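You operate a simulated robot arm through the tools that you are given. There is no shell and no other tool.

You run a simulated robot arm. Do the job below in one go: nothing can be reset, and whatever is moved stays where it is left.

## Task
Uncap ports IN and OUT and push in the fittings of their colours.
Fine: the caps go in the small tray; RETURN keeps its cap.

It is judged by the outcome, as a careful person would: the job done as asked, and still so three seconds after it is handed in. It fails if anything else is knocked over, pushed out of place, dropped, spilled or broken. A push-on lid holds only when it is set on centred and level and pressed home; a screw cap is set on level and turned clockwise until tight.

## Robot
A 6-joint arm with a two-finger gripper, fixed in place. Base frame: the origin is on the floor under the middle of its stand, x ahead of it, y to its left, z up; the work surface is at about z = 900. Units: mm, rad, N and s.
It reaches about 1572 mm from its shoulder. Its first joint turns from -2.897 to 2.897 rad. Payload 2.45 kg.
Tool frame: the origin (TCP) lies between the finger pads and is the grasp point; the fingertips stand 20 mm ahead of it; z points along the fingers, y is the line along which they close. The gripper opens to 140 mm; its body begins 168 mm behind the TCP.
Orientation is that of the tool frame in the base frame, as [roll, pitch, yaw] about the fixed x, y, z axes, in that order (R = Rz(yaw) Ry(pitch) Rx(roll)). With the fingers straight down and closing along the base's y, the tool's x points along the base's -x, its y along +y and its z along -z.

## Interface
- The arm moves only by the tool arm_command. Its argument "steps" is a list of rows, each a list of 7 numbers: the shift along the base's x, y, z in units of 50 mm (1.0 is 50 mm), then the turn, a rotation vector about the base's x, y, z in units of 4 degrees (1.0 is 4 degrees), then the finger opening in mm, from 0 to 140. In form: [[dx, dy, dz, rx, ry, rz, gripper], ...]. A call has 1 to 20 rows; each row shifts and turns the commanded pose from where the row before left it. A call with a number of a shift or a turn outside -1 to 1 is refused whole. Each row takes 0.2 s and may step no farther than 50 mm and 0.15 rad from the row before; otherwise, or with a gripper value out of range, the whole call is refused. A pose out of reach is approached as far as the arm can. The call stops where the force on the tool passes 90 N (or 10 N more than at its start, if that is more) or the arm is blocked; 0.2 s more then pass. Each finger travels about 45 mm/s and halts on what it meets, pressing with about 38 N; the grip force reading is that of the motor and also rises with nothing between the fingers. The clock runs only during rows and for 0.2 s after the last one: add rows that do not move to give the fingers time. The reply holds the time, the measured pose of the TCP, the force on the tool along the base axes, the opening and the grip force, in the units named above and with some noise, with the torque about the TCP (base axes, N m) and any sound that the robot's microphone picked up.
- Cameras (640 x 400 px; columns grow to the right, rows downward): "scene" is fixed at [220.4, -501.2, 1504.2]; the picture's right is [-0.53, -0.85, 0.00], its down [-0.77, 0.49, -0.41] and it looks along [0.34, -0.22, -0.91] (base axes); focal length 252 px, centre (320, 200). "wrist" rides on the gripper at [78, 11, -209] in the tool frame; the picture's right is [-0.14, 0.99, 0.00], its down [-0.92, -0.13, -0.37] and it looks along [-0.36, -0.05, 0.93] (tool axes); focal length 280 px, centre (320, 200). There is no depth. A picture from a camera that has moved, and an enlarged one, comes with that camera's place and axes in the base frame and with its lens.
- capture(camera): a new picture of that camera. It takes no simulated time.
- zoom(camera, box): a new picture of the part [left, top, right, bottom] of that camera's present view, enlarged. It takes no simulated time.
- close_job(): hands the job in; it is judged then, once.

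Nothing tells you positions but the pictures and the camera data. Unless the task says otherwise, let go and move clear before handing in.

The tools are called as name(argument=value, ...) on one line, values as JSON. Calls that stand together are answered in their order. arm_command: Moves the arm, as the interface text tells. Its arguments: {"type":"object","properties":{"steps":{"type":"array","items":{"type":"array","items":{"type":"number"}}}},"required":["steps"]} The other tools are called the same way: capture (camera) takes a picture; zoom (camera, box) takes an enlarged picture of a part of a camera's view; close_job () hands the job in.

At the start:

```text
time_s: 0.0
position: [369.7, -685.6, 1214.8]
orientation: [-3.142, -0.001, 3.141]
force: [-0.9, 0.5, -0.9]
ft_torque: [0.0, -0.03, 0.0]
grip_width: 139.9
grasp_force: 0.1
```

scene: 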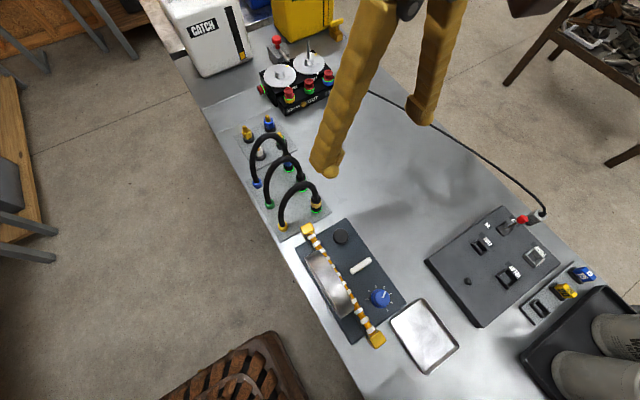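
wrist: 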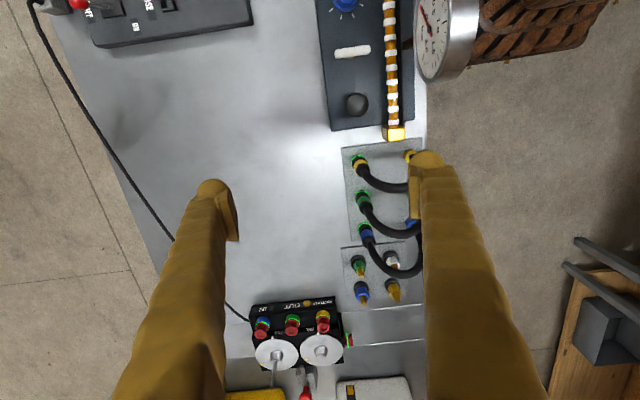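

I see a bench with a device with red-capped ports, a set of fittings on a small plate, hoses, and a tray. I will look closer before moving.

zoom(camera="scene", box=[220, 20, 360, 150])

zoom(camera="wrist", box=[220, 230, 440, 400])

zoom(camera="scene", box=[220, 100, 360, 250])

zoom(camera="scene", box=[280, 200, 640, 400])

```text
3.08 times, centred on (290, 85) of scene
camera zoom: at [220.4, -501.2, 1504.2], right [-0.53, -0.85, 0.0], down [-0.77, 0.49, -0.41], along [0.34, -0.22, -0.91], focal length 775 px, centre (412, 554)
```

zoom: 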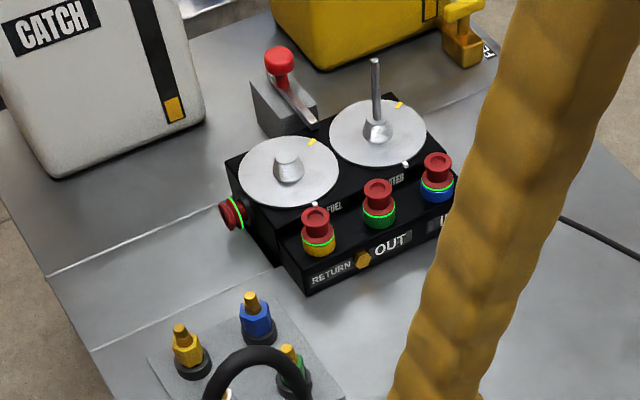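

```text
2.35 times, centred on (330, 315) of wrist
camera zoom: at [292.1, -673.9, 1423.9], right [0.14, 0.99, 0.0], down [0.92, -0.13, 0.37], along [0.36, -0.05, -0.93], focal length 660 px, centre (296, -71)
```

zoom: 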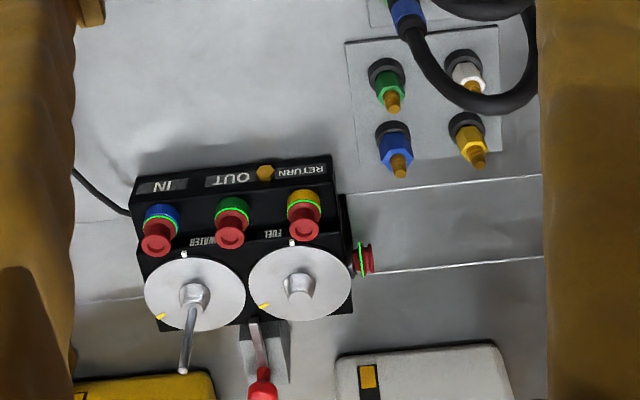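

```text
2.67 times, centred on (290, 175) of scene
camera zoom: at [220.4, -501.2, 1504.2], right [-0.53, -0.85, 0.0], down [-0.77, 0.49, -0.41], along [0.34, -0.22, -0.91], focal length 672 px, centre (400, 267)
```

zoom: 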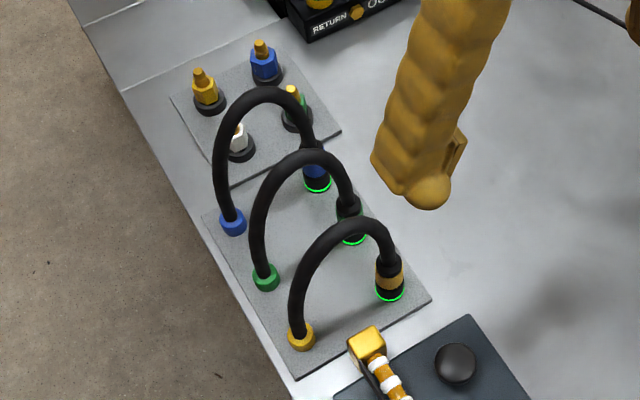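

```text
1.78 times, centred on (460, 300) of scene
camera zoom: at [220.4, -501.2, 1504.2], right [-0.53, -0.85, 0.0], down [-0.77, 0.49, -0.41], along [0.34, -0.22, -0.91], focal length 448 px, centre (71, 22)
```

zoom: 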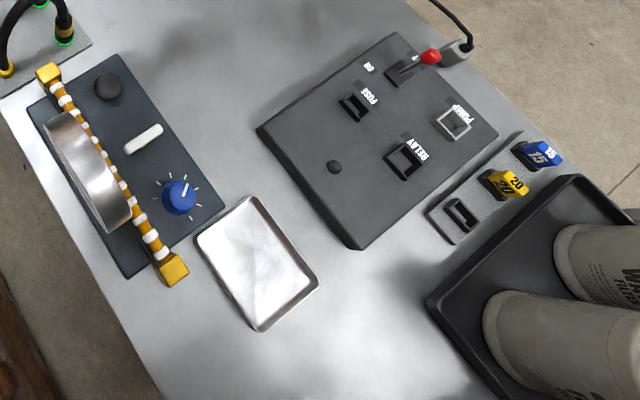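

The device has ports IN (blue), OUT (green), RETURN (yellow) roughly at x≈737, y≈-863/-794/-730, cap tops near z≈990; the loose fittings stand on a small plate nearer the base, and the small metal tray is on the other side. I'll move the wrist camera over the device at the current height for a closer look.

arm_command(steps=[[0.8, -0.35, 0, 0, 0, 0, 140], [0.8, -0.35, 0, 0, 0, 0, 140], [0.8, -0.35, 0, 0, 0, 0, 140], [0.8, -0.35, 0, 0, 0, 0, 140], [0.8, -0.35, 0, 0, 0, 0, 140], [0.8, -0.35, 0, 0, 0, 0, 140]])

capture(camera="wrist")

capture(camera="scene")

```text
time_s: 1.4
position: [612.5, -789.5, 1216.2]
orientation: [3.141, -0.001, -3.141]
force: [-0.2, 0.4, 0.9]
ft_torque: [-0.08, -0.05, 0.03]
grip_width: 139.8
grasp_force: 0.1
```

```text
taken
camera wrist: at [532.8, -778.7, 1425.1], right [0.14, 0.99, 0.0], down [0.92, -0.13, 0.37], along [0.37, -0.05, -0.93], focal length 280 px, centre (320, 200)
```

wrist: 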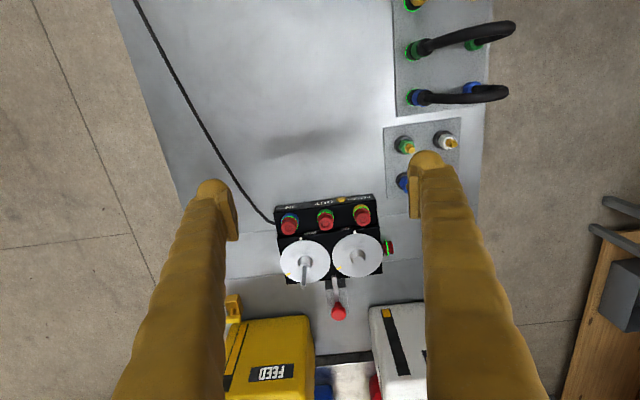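

```text
taken
```

scene: 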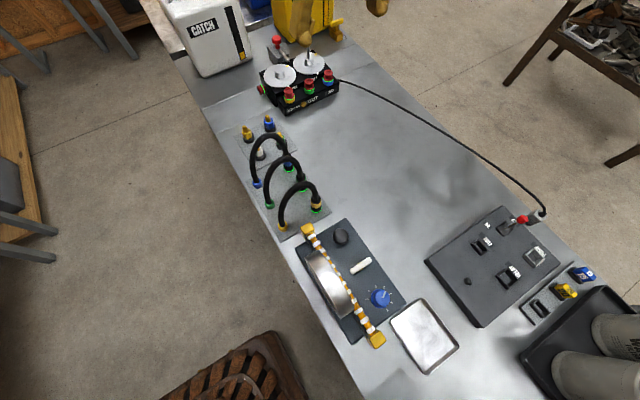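

zoom(camera="wrist", box=[260, 180, 410, 300])

zoom(camera="scene", box=[240, 20, 350, 120])

zoom(camera="scene", box=[225, 105, 335, 185])

zoom(camera="scene", box=[370, 280, 480, 380])

```text
3.33 times, centred on (335, 240) of wrist
camera zoom: at [532.8, -778.7, 1425.1], right [0.14, 0.99, 0.0], down [0.92, -0.13, 0.37], along [0.37, -0.05, -0.93], focal length 935 px, centre (270, 67)
```

zoom: 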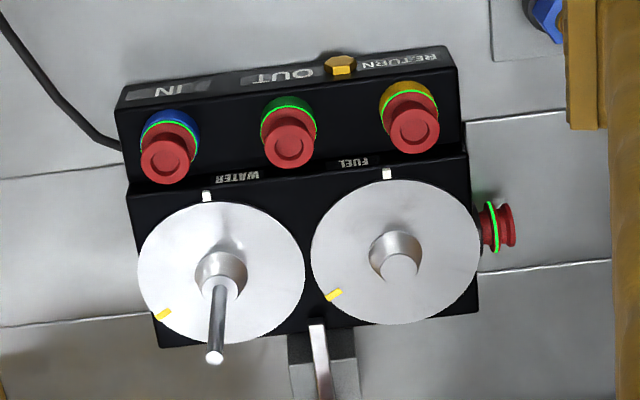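

```text
4.00 times, centred on (295, 70) of scene
camera zoom: at [220.4, -501.2, 1504.2], right [-0.53, -0.85, 0.0], down [-0.77, 0.49, -0.41], along [0.34, -0.22, -0.91], focal length 1007 px, centre (420, 720)
```

zoom: 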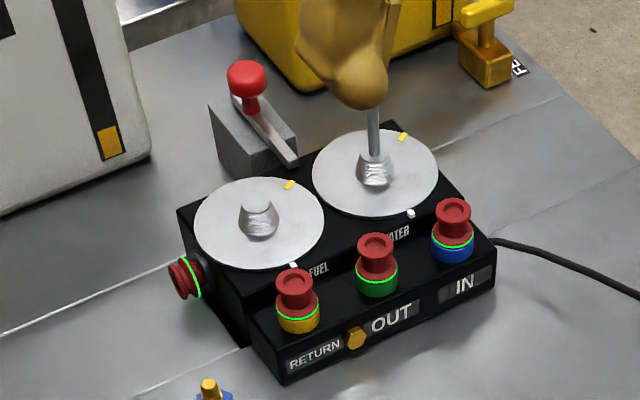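

```text
5.00 times, centred on (280, 145) of scene
camera zoom: at [220.4, -501.2, 1504.2], right [-0.53, -0.85, 0.0], down [-0.77, 0.49, -0.41], along [0.34, -0.22, -0.91], focal length 1259 px, centre (520, 475)
```

zoom: 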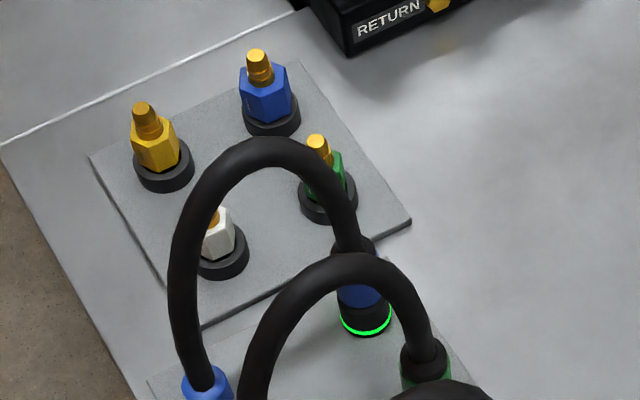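

```text
4.00 times, centred on (425, 330) of scene
camera zoom: at [220.4, -501.2, 1504.2], right [-0.53, -0.85, 0.0], down [-0.77, 0.49, -0.41], along [0.34, -0.22, -0.91], focal length 1007 px, centre (-100, -320)
```

zoom: 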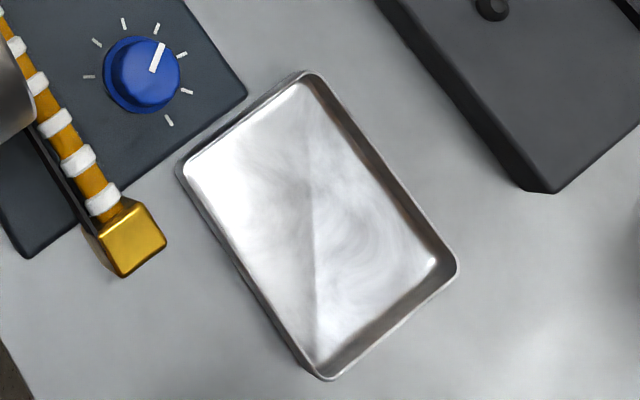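

The caps are red spool-shaped plugs about 28 mm wide spaced about 66 mm apart, and a crank rod rises to about z≈1030 behind the IN port. I'll narrow the fingers and lower over the ports to see how thick the fingers are and get better positions.

arm_command(steps=[[0.7, -0.05, -0.5, 0, 0, 0, 60], [0.7, -0.05, -0.5, 0, 0, 0, 60], [0.7, -0.05, -0.5, 0, 0, 0, 60], [0.7, -0.05, -0.4, 0, 0, 0, 60], [0, 0, 0, 0, 0, 0, 60], [0, 0, 0, 0, 0, 0, 60]])

capture(camera="wrist")

capture(camera="scene")

```text
time_s: 2.8
position: [752.1, -799.6, 1120.4]
orientation: [-3.14, 0.0, -3.141]
force: [0.3, -0.4, 0.9]
ft_torque: [0.01, -0.01, -0.02]
grip_width: 60.1
grasp_force: 0.0
```

```text
taken
camera wrist: at [673.2, -788.8, 1328.3], right [0.14, 0.99, 0.0], down [0.92, -0.13, 0.37], along [0.36, -0.05, -0.93], focal length 280 px, centre (320, 200)
```

wrist: 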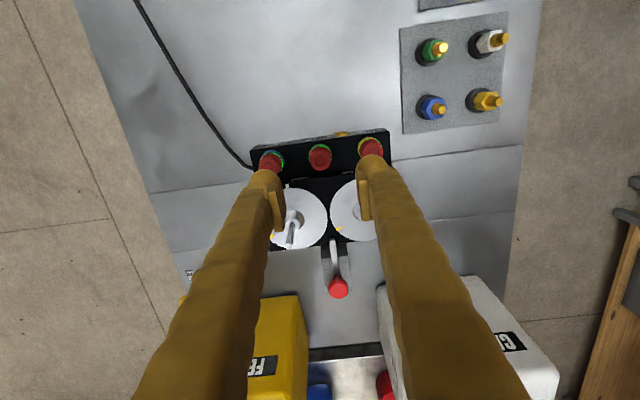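

```text
taken
```

scene: 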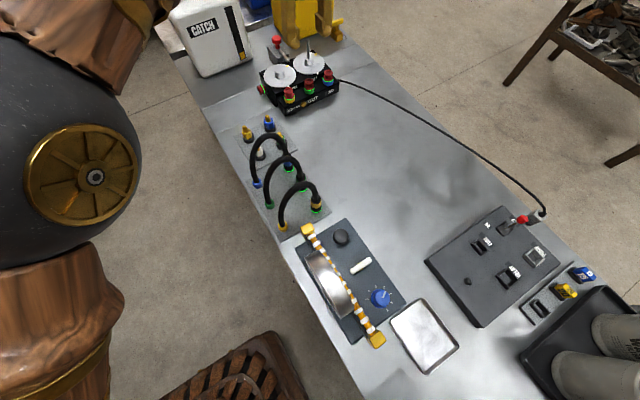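

zoom(camera="wrist", box=[230, 110, 410, 260])

zoom(camera="wrist", box=[390, 10, 520, 140])

zoom(camera="scene", box=[250, 30, 350, 120])

```text
2.67 times, centred on (320, 185) of wrist
camera zoom: at [673.2, -788.8, 1328.3], right [0.14, 0.99, 0.0], down [0.92, -0.13, 0.37], along [0.36, -0.05, -0.93], focal length 748 px, centre (320, 240)
```

zoom: 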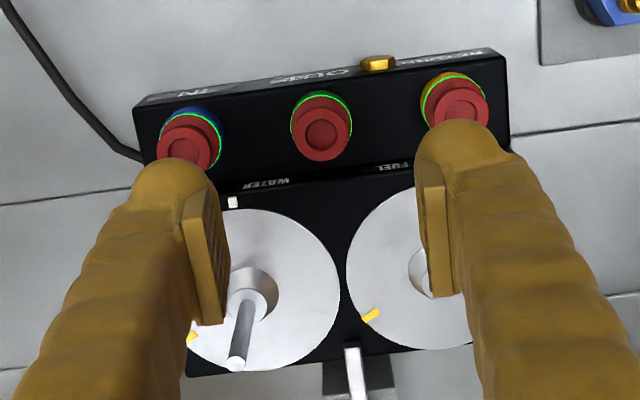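

```text
3.08 times, centred on (455, 75) of wrist
camera zoom: at [673.2, -788.8, 1328.3], right [0.14, 0.99, 0.0], down [0.92, -0.13, 0.37], along [0.36, -0.05, -0.93], focal length 863 px, centre (-95, 585)
```

zoom: 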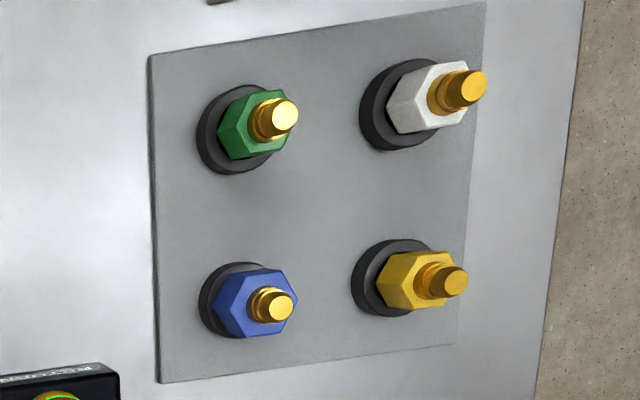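

```text
4.44 times, centred on (300, 75) of scene
camera zoom: at [220.4, -501.2, 1504.2], right [-0.53, -0.85, 0.0], down [-0.77, 0.49, -0.41], along [0.34, -0.22, -0.91], focal length 1119 px, centre (409, 756)
```

zoom: 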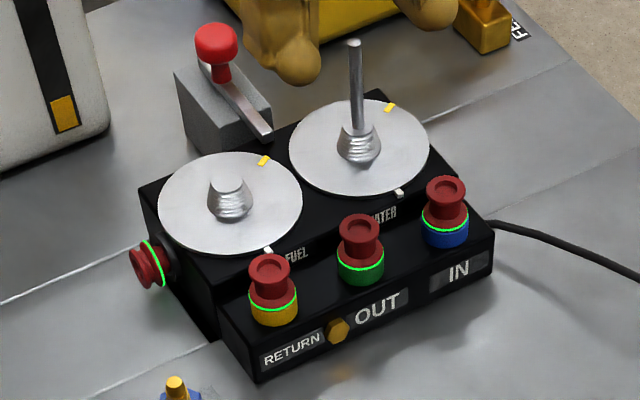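

OUT cap top is at about (757, -800, 970), IN cap at (757, -866, 970), RETURN at (756, -732, 970); the fingers are about 31 mm thick, so they just fit between caps, better slightly yawed. Next I look at the fittings plate from closer above.

arm_command(steps=[[-0.5, 0.8, 0, 0, 0, 0, 60], [-0.5, 0.8, 0, 0, 0, 0, 60], [-0.5, 0.8, 0, 0, 0, 0, 60], [-0.5, 0.8, 0, 0, 0, 0, 60], [0, 0, 0, 0, 0, 0, 60]])

zoom(camera="wrist", box=[200, 40, 480, 220])

capture(camera="wrist")

capture(camera="scene")

```text
time_s: 4.0
position: [650.6, -639.3, 1120.7]
orientation: [-3.14, 0.0, 3.139]
force: [0.3, 0.2, 0.1]
ft_torque: [0.02, 0.0, 0.02]
grip_width: 60.4
grasp_force: 0.0
```

```text
2.22 times, centred on (340, 130) of wrist
camera zoom: at [572.6, -628.9, 1328.8], right [0.14, 0.99, 0.0], down [0.92, -0.13, 0.37], along [0.36, -0.05, -0.93], focal length 623 px, centre (276, 356)
```

zoom: 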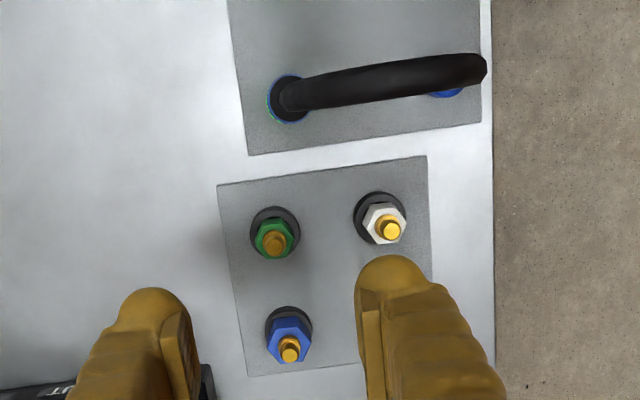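

```text
taken
camera wrist: at [572.6, -628.9, 1328.8], right [0.14, 0.99, 0.0], down [0.92, -0.13, 0.37], along [0.36, -0.05, -0.93], focal length 280 px, centre (320, 200)
```

wrist: 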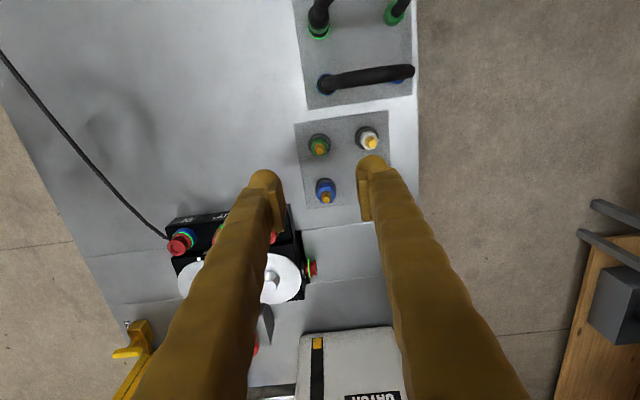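

```text
taken
```

scene: 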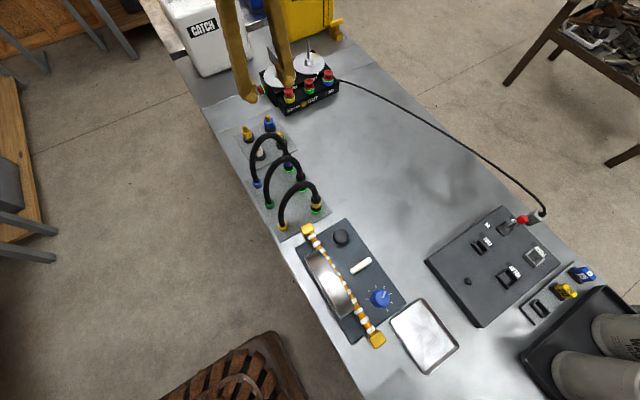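

The fittings are clearly visible: green nearest the hoses, blue nearer the device. I zoom more to read hex flats and heights.

zoom(camera="wrist", box=[290, 125, 360, 170])

zoom(camera="wrist", box=[290, 165, 360, 210])

zoom(camera="wrist", box=[155, 210, 265, 280])

zoom(camera="scene", box=[235, 105, 305, 170])

```text
8.89 times, centred on (325, 148) of wrist
camera zoom: at [572.6, -628.9, 1328.8], right [0.14, 0.99, 0.0], down [0.92, -0.13, 0.37], along [0.36, -0.05, -0.93], focal length 2492 px, centre (276, 667)
```

zoom: 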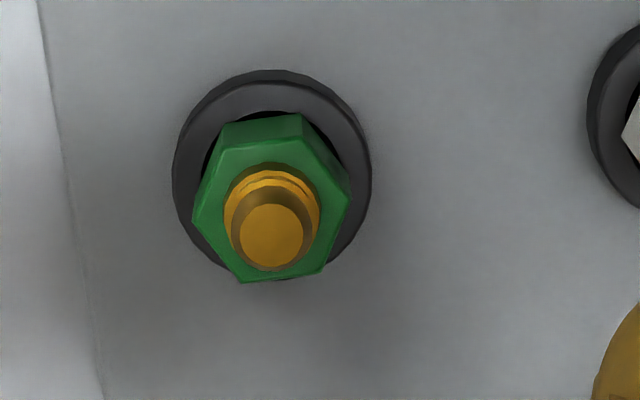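

```text
8.89 times, centred on (325, 188) of wrist
camera zoom: at [572.6, -628.9, 1328.8], right [0.14, 0.99, 0.0], down [0.92, -0.13, 0.37], along [0.36, -0.05, -0.93], focal length 2492 px, centre (276, 311)
```

zoom: 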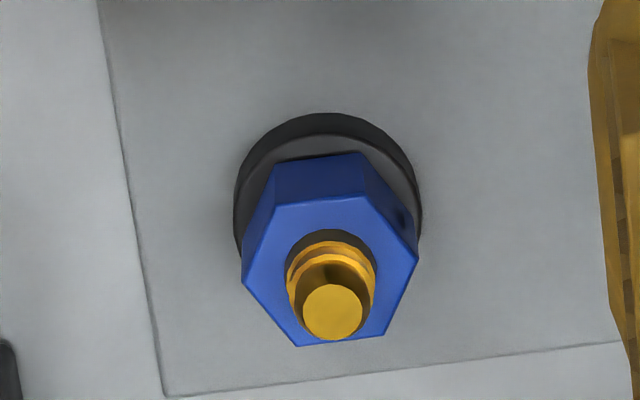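

```text
5.71 times, centred on (210, 245) of wrist
camera zoom: at [572.6, -628.9, 1328.8], right [0.14, 0.99, 0.0], down [0.92, -0.13, 0.37], along [0.36, -0.05, -0.93], focal length 1602 px, centre (949, -57)
```

zoom: 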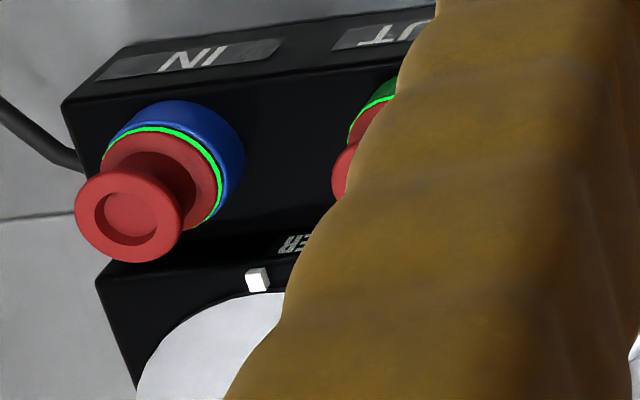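

```text
6.15 times, centred on (270, 138) of scene
camera zoom: at [220.4, -501.2, 1504.2], right [-0.53, -0.85, 0.0], down [-0.77, 0.49, -0.41], along [0.34, -0.22, -0.91], focal length 1550 px, centre (628, 585)
```

zoom: 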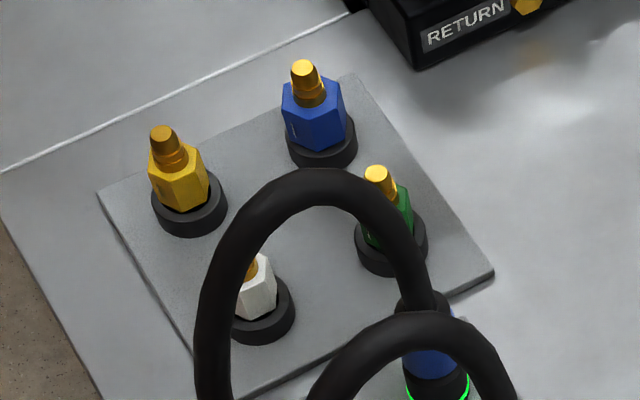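

The hex flats face ±x, so a 30° yawed grip fits them, and the same yaw gives the fingers more room between the caps. I'll yaw +30° and move above the IN cap at safe height, then check alignment.

arm_command(steps=[[0.267, -0.569, 0, 0, 0, 0.9375, 44], [0.267, -0.569, 0, 0, 0, 0.9375, 44], [0.267, -0.569, 0, 0, 0, 0.9375, 44], [0.267, -0.569, 0, 0, 0, 0.9375, 44], [0.267, -0.569, 0, 0, 0, 0.9375, 44], [0.267, -0.569, 0, 0, 0, 0.9375, 44], [0.267, -0.569, 0, 0, 0, 0.9375, 44], [0.267, -0.569, 0, 0, 0, 0.9375, 44], [0, 0, -0.6, 0, 0, 0, 44], [0, 0, -0.6, 0, 0, 0, 44], [0, 0, 0, 0, 0, 0, 44]])

capture(camera="wrist")

zoom(camera="wrist", box=[240, 120, 400, 220])

zoom(camera="scene", box=[240, 20, 360, 110])

```text
time_s: 6.4
position: [758.9, -868.1, 1058.7]
orientation: [3.141, 0.001, -2.616]
force: [-0.9, 0.6, 0.8]
ft_torque: [0.0, -0.02, 0.0]
grip_width: 44.0
grasp_force: 0.1
```

```text
taken
camera wrist: at [685.0, -897.2, 1268.5], right [-0.38, 0.93, 0.0], down [0.86, 0.35, 0.37], along [0.34, 0.14, -0.93], focal length 280 px, centre (320, 200)
```

wrist: 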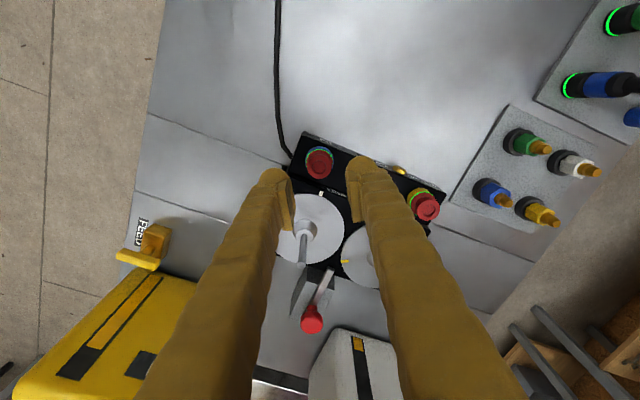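

```text
4.00 times, centred on (320, 170) of wrist
camera zoom: at [685.0, -897.2, 1268.5], right [-0.38, 0.93, 0.0], down [0.86, 0.35, 0.37], along [0.34, 0.14, -0.93], focal length 1122 px, centre (320, 320)
```

zoom: 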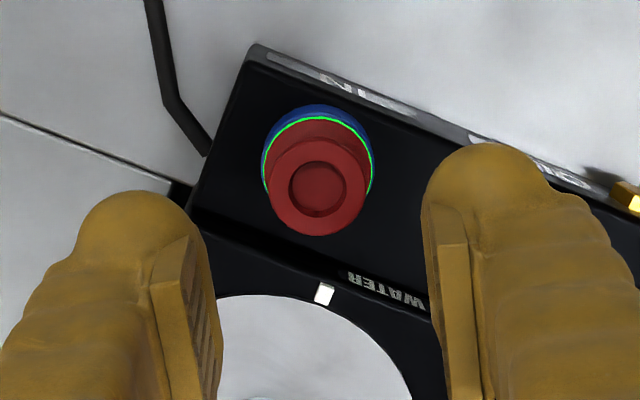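

```text
4.44 times, centred on (300, 65) of scene
camera zoom: at [220.4, -501.2, 1504.2], right [-0.53, -0.85, 0.0], down [-0.77, 0.49, -0.41], along [0.34, -0.22, -0.91], focal length 1119 px, centre (409, 800)
```

zoom: 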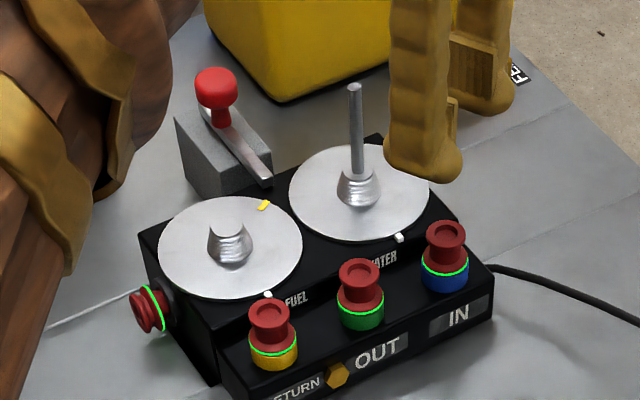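

The IN cap sits right under the gripper axis. I descend most of the way and check finger clearances before closing.

arm_command(steps=[[-0.02, 0, -0.5, 0, 0, 0, 44], [0, 0, -0.5, 0, 0, 0, 44], [0, 0, -0.28, 0, 0, 0, 44], [0, 0, 0, 0, 0, 0, 44]])

zoom(camera="wrist", box=[240, 120, 400, 220])

zoom(camera="scene", box=[260, 40, 360, 110])

```text
time_s: 7.4
position: [758.0, -868.8, 994.8]
orientation: [3.141, 0.001, -2.617]
force: [-0.8, -0.5, 0.1]
ft_torque: [-0.01, 0.03, 0.0]
grip_width: 44.1
grasp_force: 0.0
```

```text
4.00 times, centred on (320, 170) of wrist
camera zoom: at [683.4, -897.7, 1204.2], right [-0.38, 0.93, 0.0], down [0.86, 0.35, 0.37], along [0.34, 0.14, -0.93], focal length 1122 px, centre (320, 320)
```

zoom: 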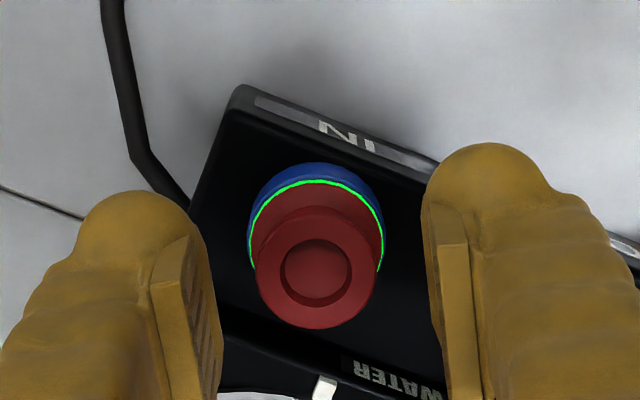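

```text
5.71 times, centred on (310, 75) of scene
camera zoom: at [220.4, -501.2, 1504.2], right [-0.53, -0.85, 0.0], down [-0.77, 0.49, -0.41], along [0.34, -0.22, -0.91], focal length 1439 px, centre (377, 914)
```

zoom: 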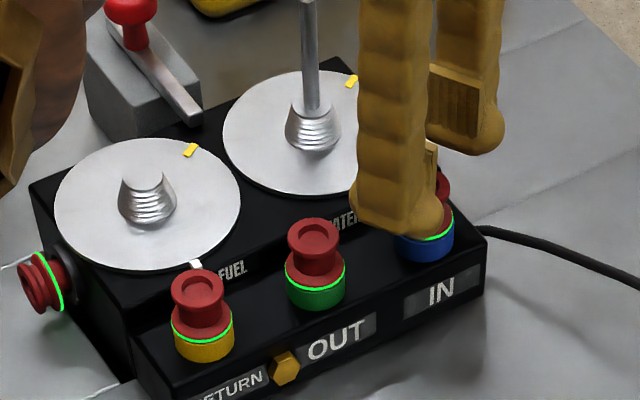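

Alignment is within a millimetre and the fingers clear the OUT cap. I descend around the cap and close.

arm_command(steps=[[0, 0, -0.3, 0, 0, 0, 44], [0, 0, -0.24, 0, 0, 0, 44], [0, 0, 0, 0, 0, 0, 44], [0, 0, 0, 0, 0, 0, 10], [0, 0, 0, 0, 0, 0, 10], [0, 0, 0, 0, 0, 0, 10], [0, 0, 0, 0, 0, 0, 10]])

zoom(camera="wrist", box=[240, 120, 400, 220])

zoom(camera="scene", box=[260, 40, 360, 110])

```text
time_s: 9.0
position: [757.8, -867.9, 971.4]
orientation: [-3.137, 0.0, -2.618]
force: [8.1, -13.0, 35.3]
ft_torque: [-0.29, -0.24, -0.01]
grip_width: 20.7
grasp_force: 38.1
```

```text
4.00 times, centred on (320, 170) of wrist
camera zoom: at [683.3, -897.4, 1180.2], right [-0.38, 0.93, 0.0], down [0.86, 0.35, 0.37], along [0.34, 0.14, -0.93], focal length 1122 px, centre (320, 320)
```

zoom: 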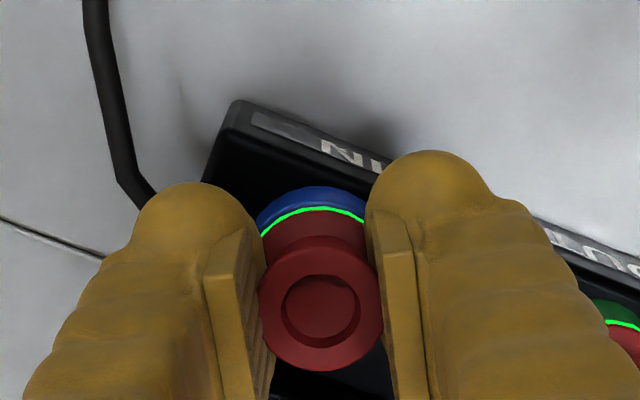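

```text
5.71 times, centred on (310, 75) of scene
camera zoom: at [220.4, -501.2, 1504.2], right [-0.53, -0.85, 0.0], down [-0.77, 0.49, -0.41], along [0.34, -0.22, -0.91], focal length 1439 px, centre (377, 914)
```

zoom: 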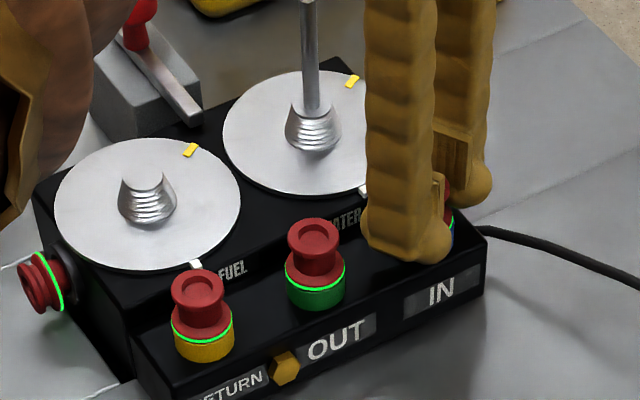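

The fingers hold the cap at 20.7 mm, with some downward pressing (35 N) against its lower flange. I now pull up slowly and watch the force.

arm_command(steps=[[0, 0, 0.07, 0, 0, 0, 10], [0, 0, 0.06, 0, 0, 0, 10], [0, 0, 0.06, 0, 0, 0, 10], [0, 0, 0.06, 0, 0, 0, 10]])

zoom(camera="wrist", box=[240, 120, 400, 220])

zoom(camera="scene", box=[260, 40, 360, 110])

```text
time_s: 10.0
position: [756.7, -866.3, 981.7]
orientation: [3.139, 0.0, -2.619]
force: [0.4, 0.0, -0.4]
ft_torque: [0.0, -0.03, 0.0]
grip_width: 20.2
grasp_force: 37.9
```

```text
4.00 times, centred on (320, 170) of wrist
camera zoom: at [683.2, -896.7, 1189.6], right [-0.38, 0.93, 0.0], down [0.86, 0.35, 0.37], along [0.34, 0.14, -0.93], focal length 1122 px, centre (320, 320)
```

zoom: 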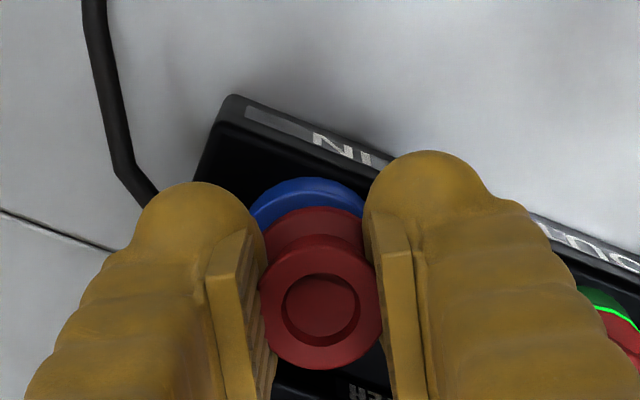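

```text
5.71 times, centred on (310, 75) of scene
camera zoom: at [220.4, -501.2, 1504.2], right [-0.53, -0.85, 0.0], down [-0.77, 0.49, -0.41], along [0.34, -0.22, -0.91], focal length 1439 px, centre (377, 914)
```

zoom: 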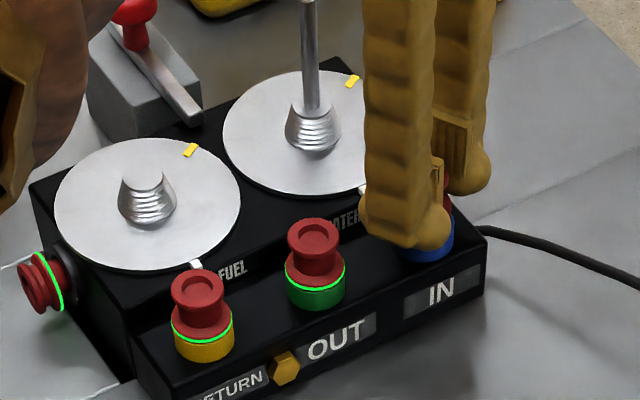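

The cap came free (the green seated ring went out) and is held in the gripper with no load. I lift it straight up and check.

arm_command(steps=[[0, 0, 0.3, 0, 0, 0, 10], [0, 0, 0.6, 0, 0, 0, 10], [0, 0, 0.9, 0, 0, 0, 10], [0, 0, 0.9, 0, 0, 0, 10], [0, 0, 0.7, 0, 0, 0, 10]])

capture(camera="wrist")

zoom(camera="scene", box=[240, 0, 360, 110])

zoom(camera="wrist", box=[240, 120, 400, 220])

```text
time_s: 11.2
position: [754.1, -864.1, 1150.8]
orientation: [3.141, -0.001, -2.618]
force: [-1.0, -0.5, -1.2]
ft_torque: [0.03, 0.03, 0.0]
grip_width: 19.9
grasp_force: 37.9
out of reach, approached as far as the arm can: row 5
```

```text
taken
camera wrist: at [680.7, -892.7, 1359.0], right [-0.38, 0.93, 0.0], down [0.86, 0.35, 0.37], along [0.34, 0.14, -0.93], focal length 280 px, centre (320, 200)
```

wrist: 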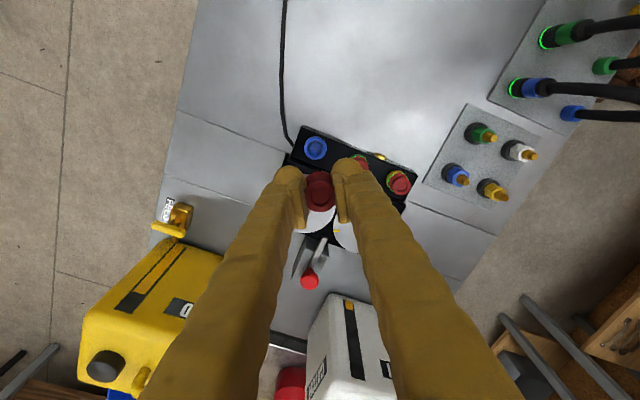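

```text
3.64 times, centred on (300, 55) of scene
camera zoom: at [220.4, -501.2, 1504.2], right [-0.53, -0.85, 0.0], down [-0.77, 0.49, -0.41], along [0.34, -0.22, -0.91], focal length 916 px, centre (393, 727)
```

zoom: 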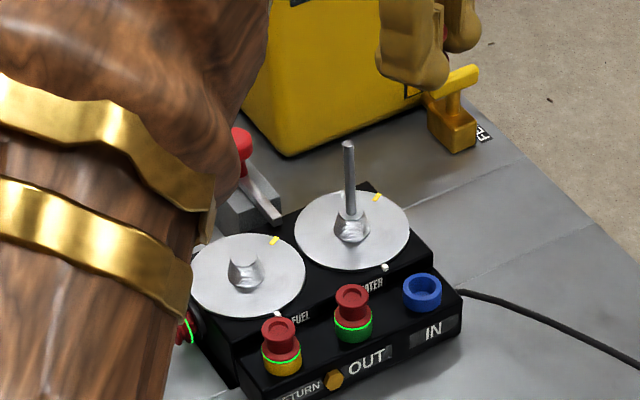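

```text
4.00 times, centred on (320, 170) of wrist
camera zoom: at [680.7, -892.7, 1359.0], right [-0.38, 0.93, 0.0], down [0.86, 0.35, 0.37], along [0.34, 0.14, -0.93], focal length 1122 px, centre (320, 320)
```

zoom: 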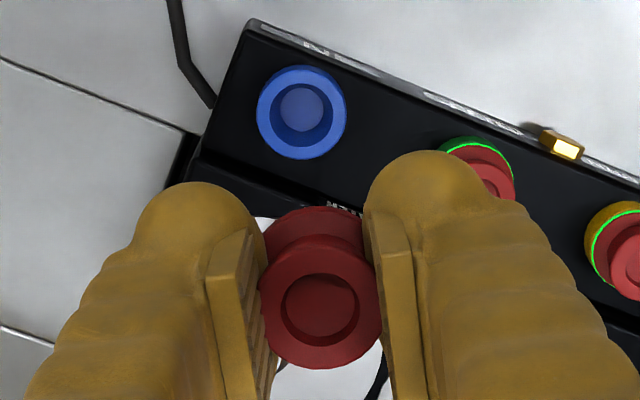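

The IN port is now open with a blue socket, and the cap is in the grip. I carry it at height across to above the small metal tray.

arm_command(steps=[[-0.885, 0.287, -0.06, 0, 0, 0, 10], [-0.885, 0.287, -0.06, 0, 0, 0, 10], [-0.885, 0.287, -0.06, 0, 0, 0, 10], [-0.885, 0.287, -0.06, 0, 0, 0, 10], [-0.885, 0.287, -0.06, 0, 0, 0, 10], [-0.885, 0.287, -0.06, 0, 0, 0, 10], [-0.885, 0.287, -0.06, 0, 0, 0, 10], [-0.885, 0.287, -0.06, 0, 0, 0, 10], [-0.885, 0.287, -0.06, 0, 0, 0, 10], [-0.885, 0.287, -0.06, 0, 0, 0, 10], [-0.885, 0.287, -0.06, 0, 0, 0, 10], [-0.885, 0.287, -0.06, 0, 0, 0, 10], [-0.885, 0.287, -0.06, 0, 0, 0, 10], [-0.885, 0.287, -0.06, 0, 0, 0, 10], [-0.885, 0.287, -0.06, 0, 0, 0, 10]])

capture(camera="wrist")

capture(camera="scene")

```text
time_s: 14.4
position: [91.7, -649.8, 1103.1]
orientation: [-3.141, 0.0, -2.618]
force: [-0.4, 0.4, 0.7]
ft_torque: [0.0, -0.03, -0.03]
grip_width: 19.9
grasp_force: 38.2
```

```text
taken
camera wrist: at [17.3, -679.0, 1312.0], right [-0.38, 0.93, 0.0], down [0.86, 0.35, 0.37], along [0.34, 0.14, -0.93], focal length 280 px, centre (320, 200)
```

wrist: 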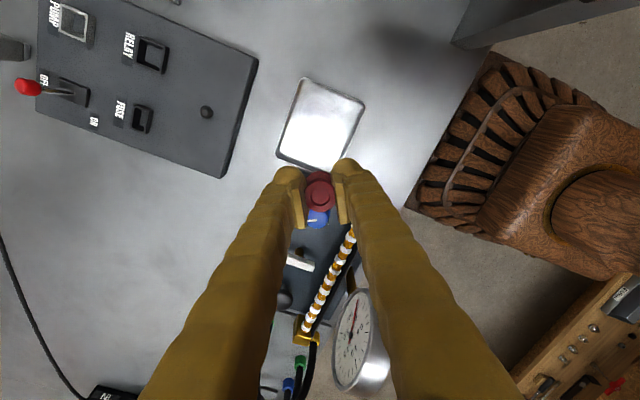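

```text
taken
```

scene: 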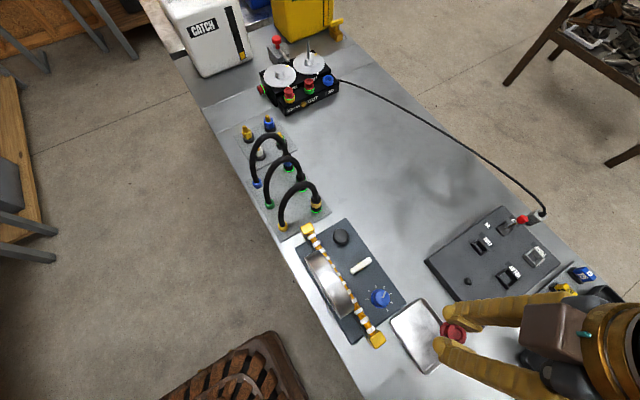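

The held cap is just above the tray (tray spans about x 10–120, y -704 to -618). I lower over its far part.

arm_command(steps=[[-0.06, -0.06, -0.7, 0, 0, 0, 10], [-0.04, -0.04, -0.8, 0, 0, 0, 10], [0, 0, -0.7, 0, 0, 0, 10], [0, 0, -0.5, 0, 0, 0, 10], [0, 0, 0, 0, 0, 0, 10]])

zoom(camera="wrist", box=[220, 60, 420, 220])

zoom(camera="scene", box=[350, 270, 510, 390])

```text
time_s: 15.6
position: [87.0, -654.3, 968.8]
orientation: [-3.14, 0.0, -2.617]
force: [-0.3, 0.4, -0.6]
ft_torque: [0.0, -0.02, 0.01]
grip_width: 20.5
grasp_force: 37.4
```

```text
2.50 times, centred on (320, 140) of wrist
camera zoom: at [12.6, -683.2, 1177.7], right [-0.38, 0.93, 0.0], down [0.86, 0.35, 0.37], along [0.34, 0.14, -0.93], focal length 701 px, centre (320, 350)
```

zoom: 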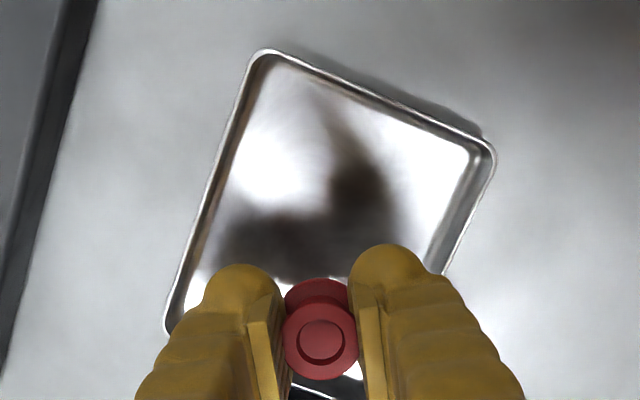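

```text
3.33 times, centred on (430, 330) of scene
camera zoom: at [220.4, -501.2, 1504.2], right [-0.53, -0.85, 0.0], down [-0.77, 0.49, -0.41], along [0.34, -0.22, -0.91], focal length 840 px, centre (-47, -233)
```

zoom: 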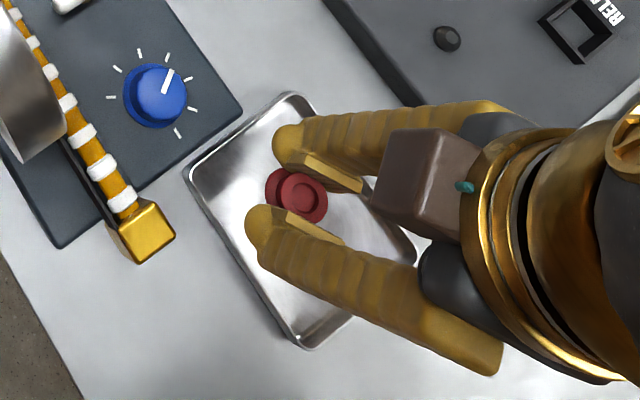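

The cap hangs above the tray interior. I lower in small steps and look for contact force.

arm_command(steps=[[-0.1, 0, -0.2, 0, 0, 0, 10], [0, 0, -0.2, 0, 0, 0, 10], [0, 0, 0, 0, 0, 0, 10]])

zoom(camera="scene", box=[380, 290, 480, 360])

```text
time_s: 16.4
position: [81.5, -654.2, 950.0]
orientation: [3.14, 0.0, -2.62]
force: [-0.1, -0.2, -0.7]
ft_torque: [0.04, 0.0, -0.01]
grip_width: 20.5
grasp_force: 37.6
```

```text
5.71 times, centred on (430, 325) of scene
camera zoom: at [220.4, -501.2, 1504.2], right [-0.53, -0.85, 0.0], down [-0.77, 0.49, -0.41], along [0.34, -0.22, -0.91], focal length 1439 px, centre (-309, -514)
```

zoom: 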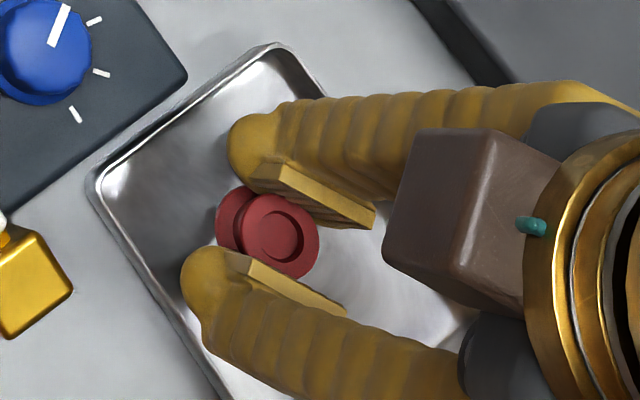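

No contact yet. I continue lowering in 4 mm increments.

arm_command(steps=[[0, 0, -0.08, 0, 0, 0, 10], [0, 0, -0.08, 0, 0, 0, 10], [0, 0, 0, 0, 0, 0, 10]])

```text
time_s: 17.2
position: [82.1, -654.3, 940.7]
orientation: [-3.141, 0.0, -2.619]
force: [-0.4, -0.7, -0.1]
ft_torque: [0.02, -0.04, -0.01]
grip_width: 20.4
grasp_force: 38.4
```

arm_command(steps=[[0, 0, -0.06, 0, 0, 0, 10], [0, 0, -0.06, 0, 0, 0, 10], [0, 0, 0, 0, 0, 0, 10]])

zoom(camera="scene", box=[380, 290, 480, 360])

```text
time_s: 18.0
position: [81.1, -654.6, 937.4]
orientation: [-3.137, -0.001, -2.62]
force: [0.9, 3.6, 45.4]
ft_torque: [0.21, -0.15, 0.0]
grip_width: 20.6
grasp_force: 38.2
```

```text
5.71 times, centred on (430, 325) of scene
camera zoom: at [220.4, -501.2, 1504.2], right [-0.53, -0.85, 0.0], down [-0.77, 0.49, -0.41], along [0.34, -0.22, -0.91], focal length 1439 px, centre (-309, -514)
```

zoom: 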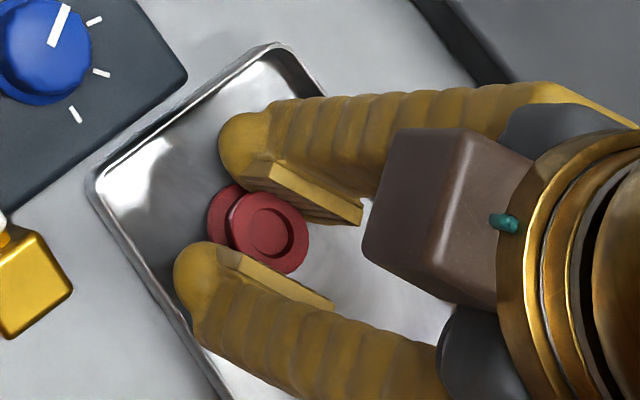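

Contact reached (45 N), so the cap rests on the tray floor. I relieve the pressure and open.

arm_command(steps=[[0, 0, 0.04, 0, 0, 0, 10], [0, 0, 0.02, 0, 0, 0, 10], [0, 0, 0, 0, 0, 0, 24], [0, 0, 0, 0, 0, 0, 32], [0, 0, 0, 0, 0, 0, 44], [0, 0, 0, 0, 0, 0, 44]])

zoom(camera="scene", box=[380, 290, 480, 360])

zoom(camera="wrist", box=[240, 120, 400, 220])

```text
time_s: 19.4
position: [81.2, -654.1, 939.3]
orientation: [-3.141, -0.001, -2.621]
force: [-1.0, -0.1, 0.0]
ft_torque: [0.0, -0.01, -0.02]
grip_width: 43.7
grasp_force: 0.1
```

```text
5.71 times, centred on (430, 325) of scene
camera zoom: at [220.4, -501.2, 1504.2], right [-0.53, -0.85, 0.0], down [-0.77, 0.49, -0.41], along [0.34, -0.22, -0.91], focal length 1439 px, centre (-309, -514)
```

zoom: 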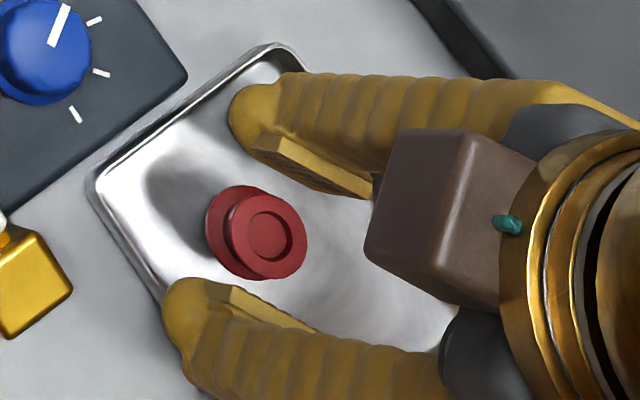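

```text
4.00 times, centred on (320, 170) of wrist
camera zoom: at [7.1, -683.2, 1147.3], right [-0.38, 0.93, 0.0], down [0.86, 0.35, 0.37], along [0.34, 0.14, -0.93], focal length 1122 px, centre (320, 320)
```

zoom: 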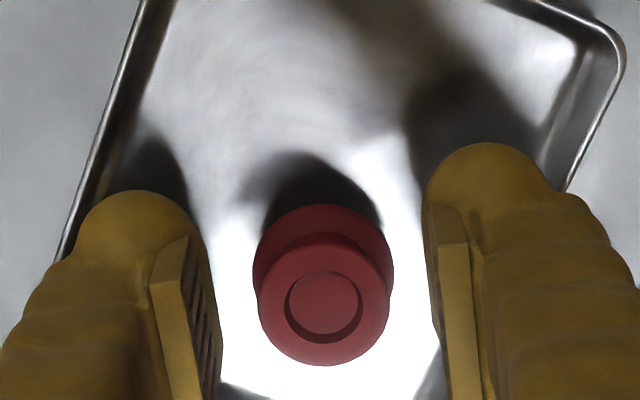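

The cap stands in the tray. I lift clear and go back above the OUT cap.

arm_command(steps=[[0, 0, 0.5, 0, 0, 0, 44], [0, 0, 0.9, 0, 0, 0, 44], [0, 0, 0.9, 0, 0, 0, 44], [0, 0, 0.9, 0, 0, 0, 44], [0.9, -0.195, 0, 0, 0, 0, 44], [0.9, -0.195, 0, 0, 0, 0, 44], [0.9, -0.195, 0, 0, 0, 0, 44], [0.9, -0.195, 0, 0, 0, 0, 44], [0.9, -0.195, 0, 0, 0, 0, 44], [0.9, -0.195, 0, 0, 0, 0, 44], [0.9, -0.195, 0, 0, 0, 0, 44], [0.9, -0.195, 0, 0, 0, 0, 44], [0.9, -0.195, 0, 0, 0, 0, 44], [0.9, -0.195, 0, 0, 0, 0, 44], [0.9, -0.195, 0, 0, 0, 0, 44], [0.9, -0.195, 0, 0, 0, 0, 44], [0.9, -0.195, 0, 0, 0, 0, 44], [0.9, -0.195, 0, 0, 0, 0, 44], [0.9, -0.195, 0, 0, 0, 0, 44]])

zoom(camera="wrist", box=[240, 120, 400, 220])

capture(camera="scene")

```text
time_s: 23.4
position: [758.0, -802.1, 1099.5]
orientation: [-3.141, 0.001, -2.62]
force: [-0.3, -0.4, 0.7]
ft_torque: [-0.04, -0.07, 0.02]
grip_width: 44.0
grasp_force: 0.2
```

```text
4.00 times, centred on (320, 170) of wrist
camera zoom: at [683.1, -831.4, 1308.4], right [-0.37, 0.93, 0.0], down [0.86, 0.35, 0.37], along [0.34, 0.14, -0.93], focal length 1122 px, centre (320, 320)
```

zoom: 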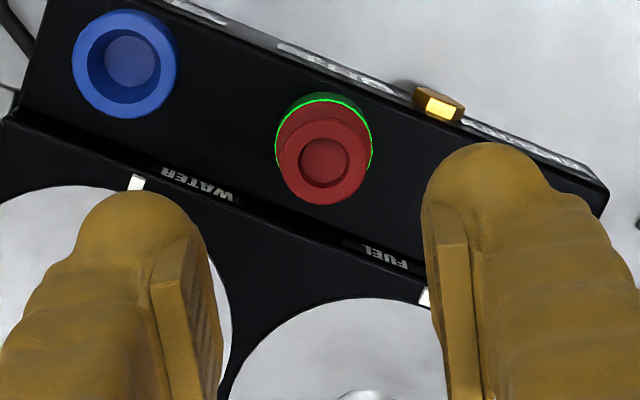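

```text
taken
```

scene: 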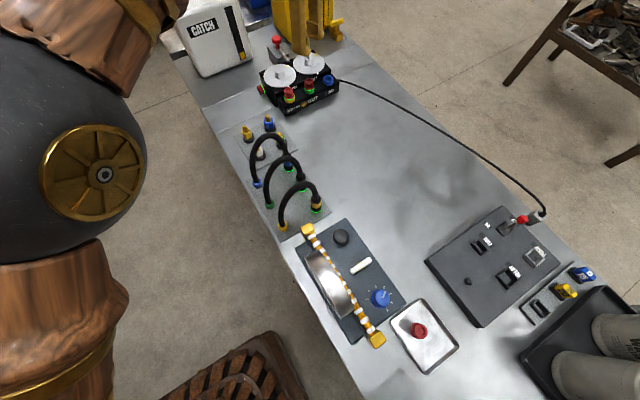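

The first cap sits upright in the tray. The OUT cap is nearly centred under the tool; I nudge 1 mm and descend with a check on the way.

arm_command(steps=[[0, 0.025, -0.8, 0, 0, 0, 44], [0, 0, -0.8, 0, 0, 0, 44], [0, 0, -0.5, 0, 0, 0, 44], [0, 0, 0, 0, 0, 0, 44]])

zoom(camera="wrist", box=[240, 120, 400, 220])

zoom(camera="scene", box=[260, 40, 360, 110])

```text
time_s: 24.4
position: [757.9, -800.0, 993.3]
orientation: [-3.14, 0.0, -2.618]
force: [-1.0, 0.3, -0.4]
ft_torque: [-0.02, -0.01, -0.03]
grip_width: 43.7
grasp_force: 0.1
```

```text
4.00 times, centred on (320, 170) of wrist
camera zoom: at [682.5, -829.5, 1202.2], right [-0.38, 0.93, 0.0], down [0.86, 0.35, 0.37], along [0.34, 0.14, -0.93], focal length 1122 px, centre (320, 320)
```

zoom: 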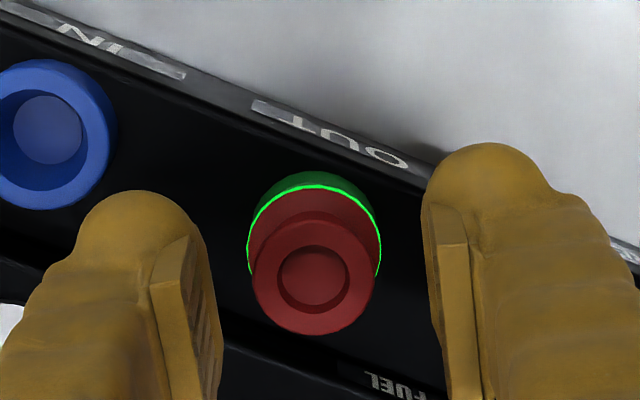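

```text
5.71 times, centred on (310, 75) of scene
camera zoom: at [220.4, -501.2, 1504.2], right [-0.53, -0.85, 0.0], down [-0.77, 0.49, -0.41], along [0.34, -0.22, -0.91], focal length 1439 px, centre (377, 914)
```

zoom: 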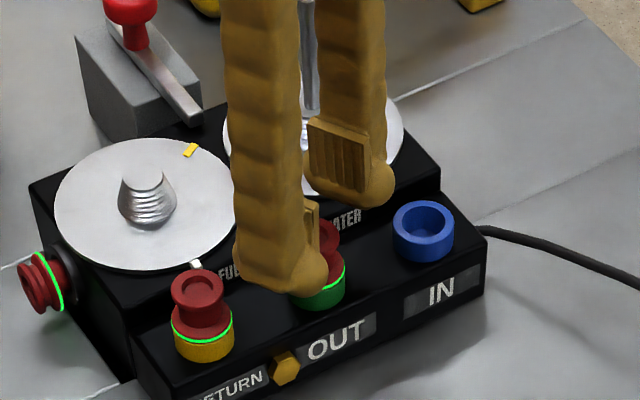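

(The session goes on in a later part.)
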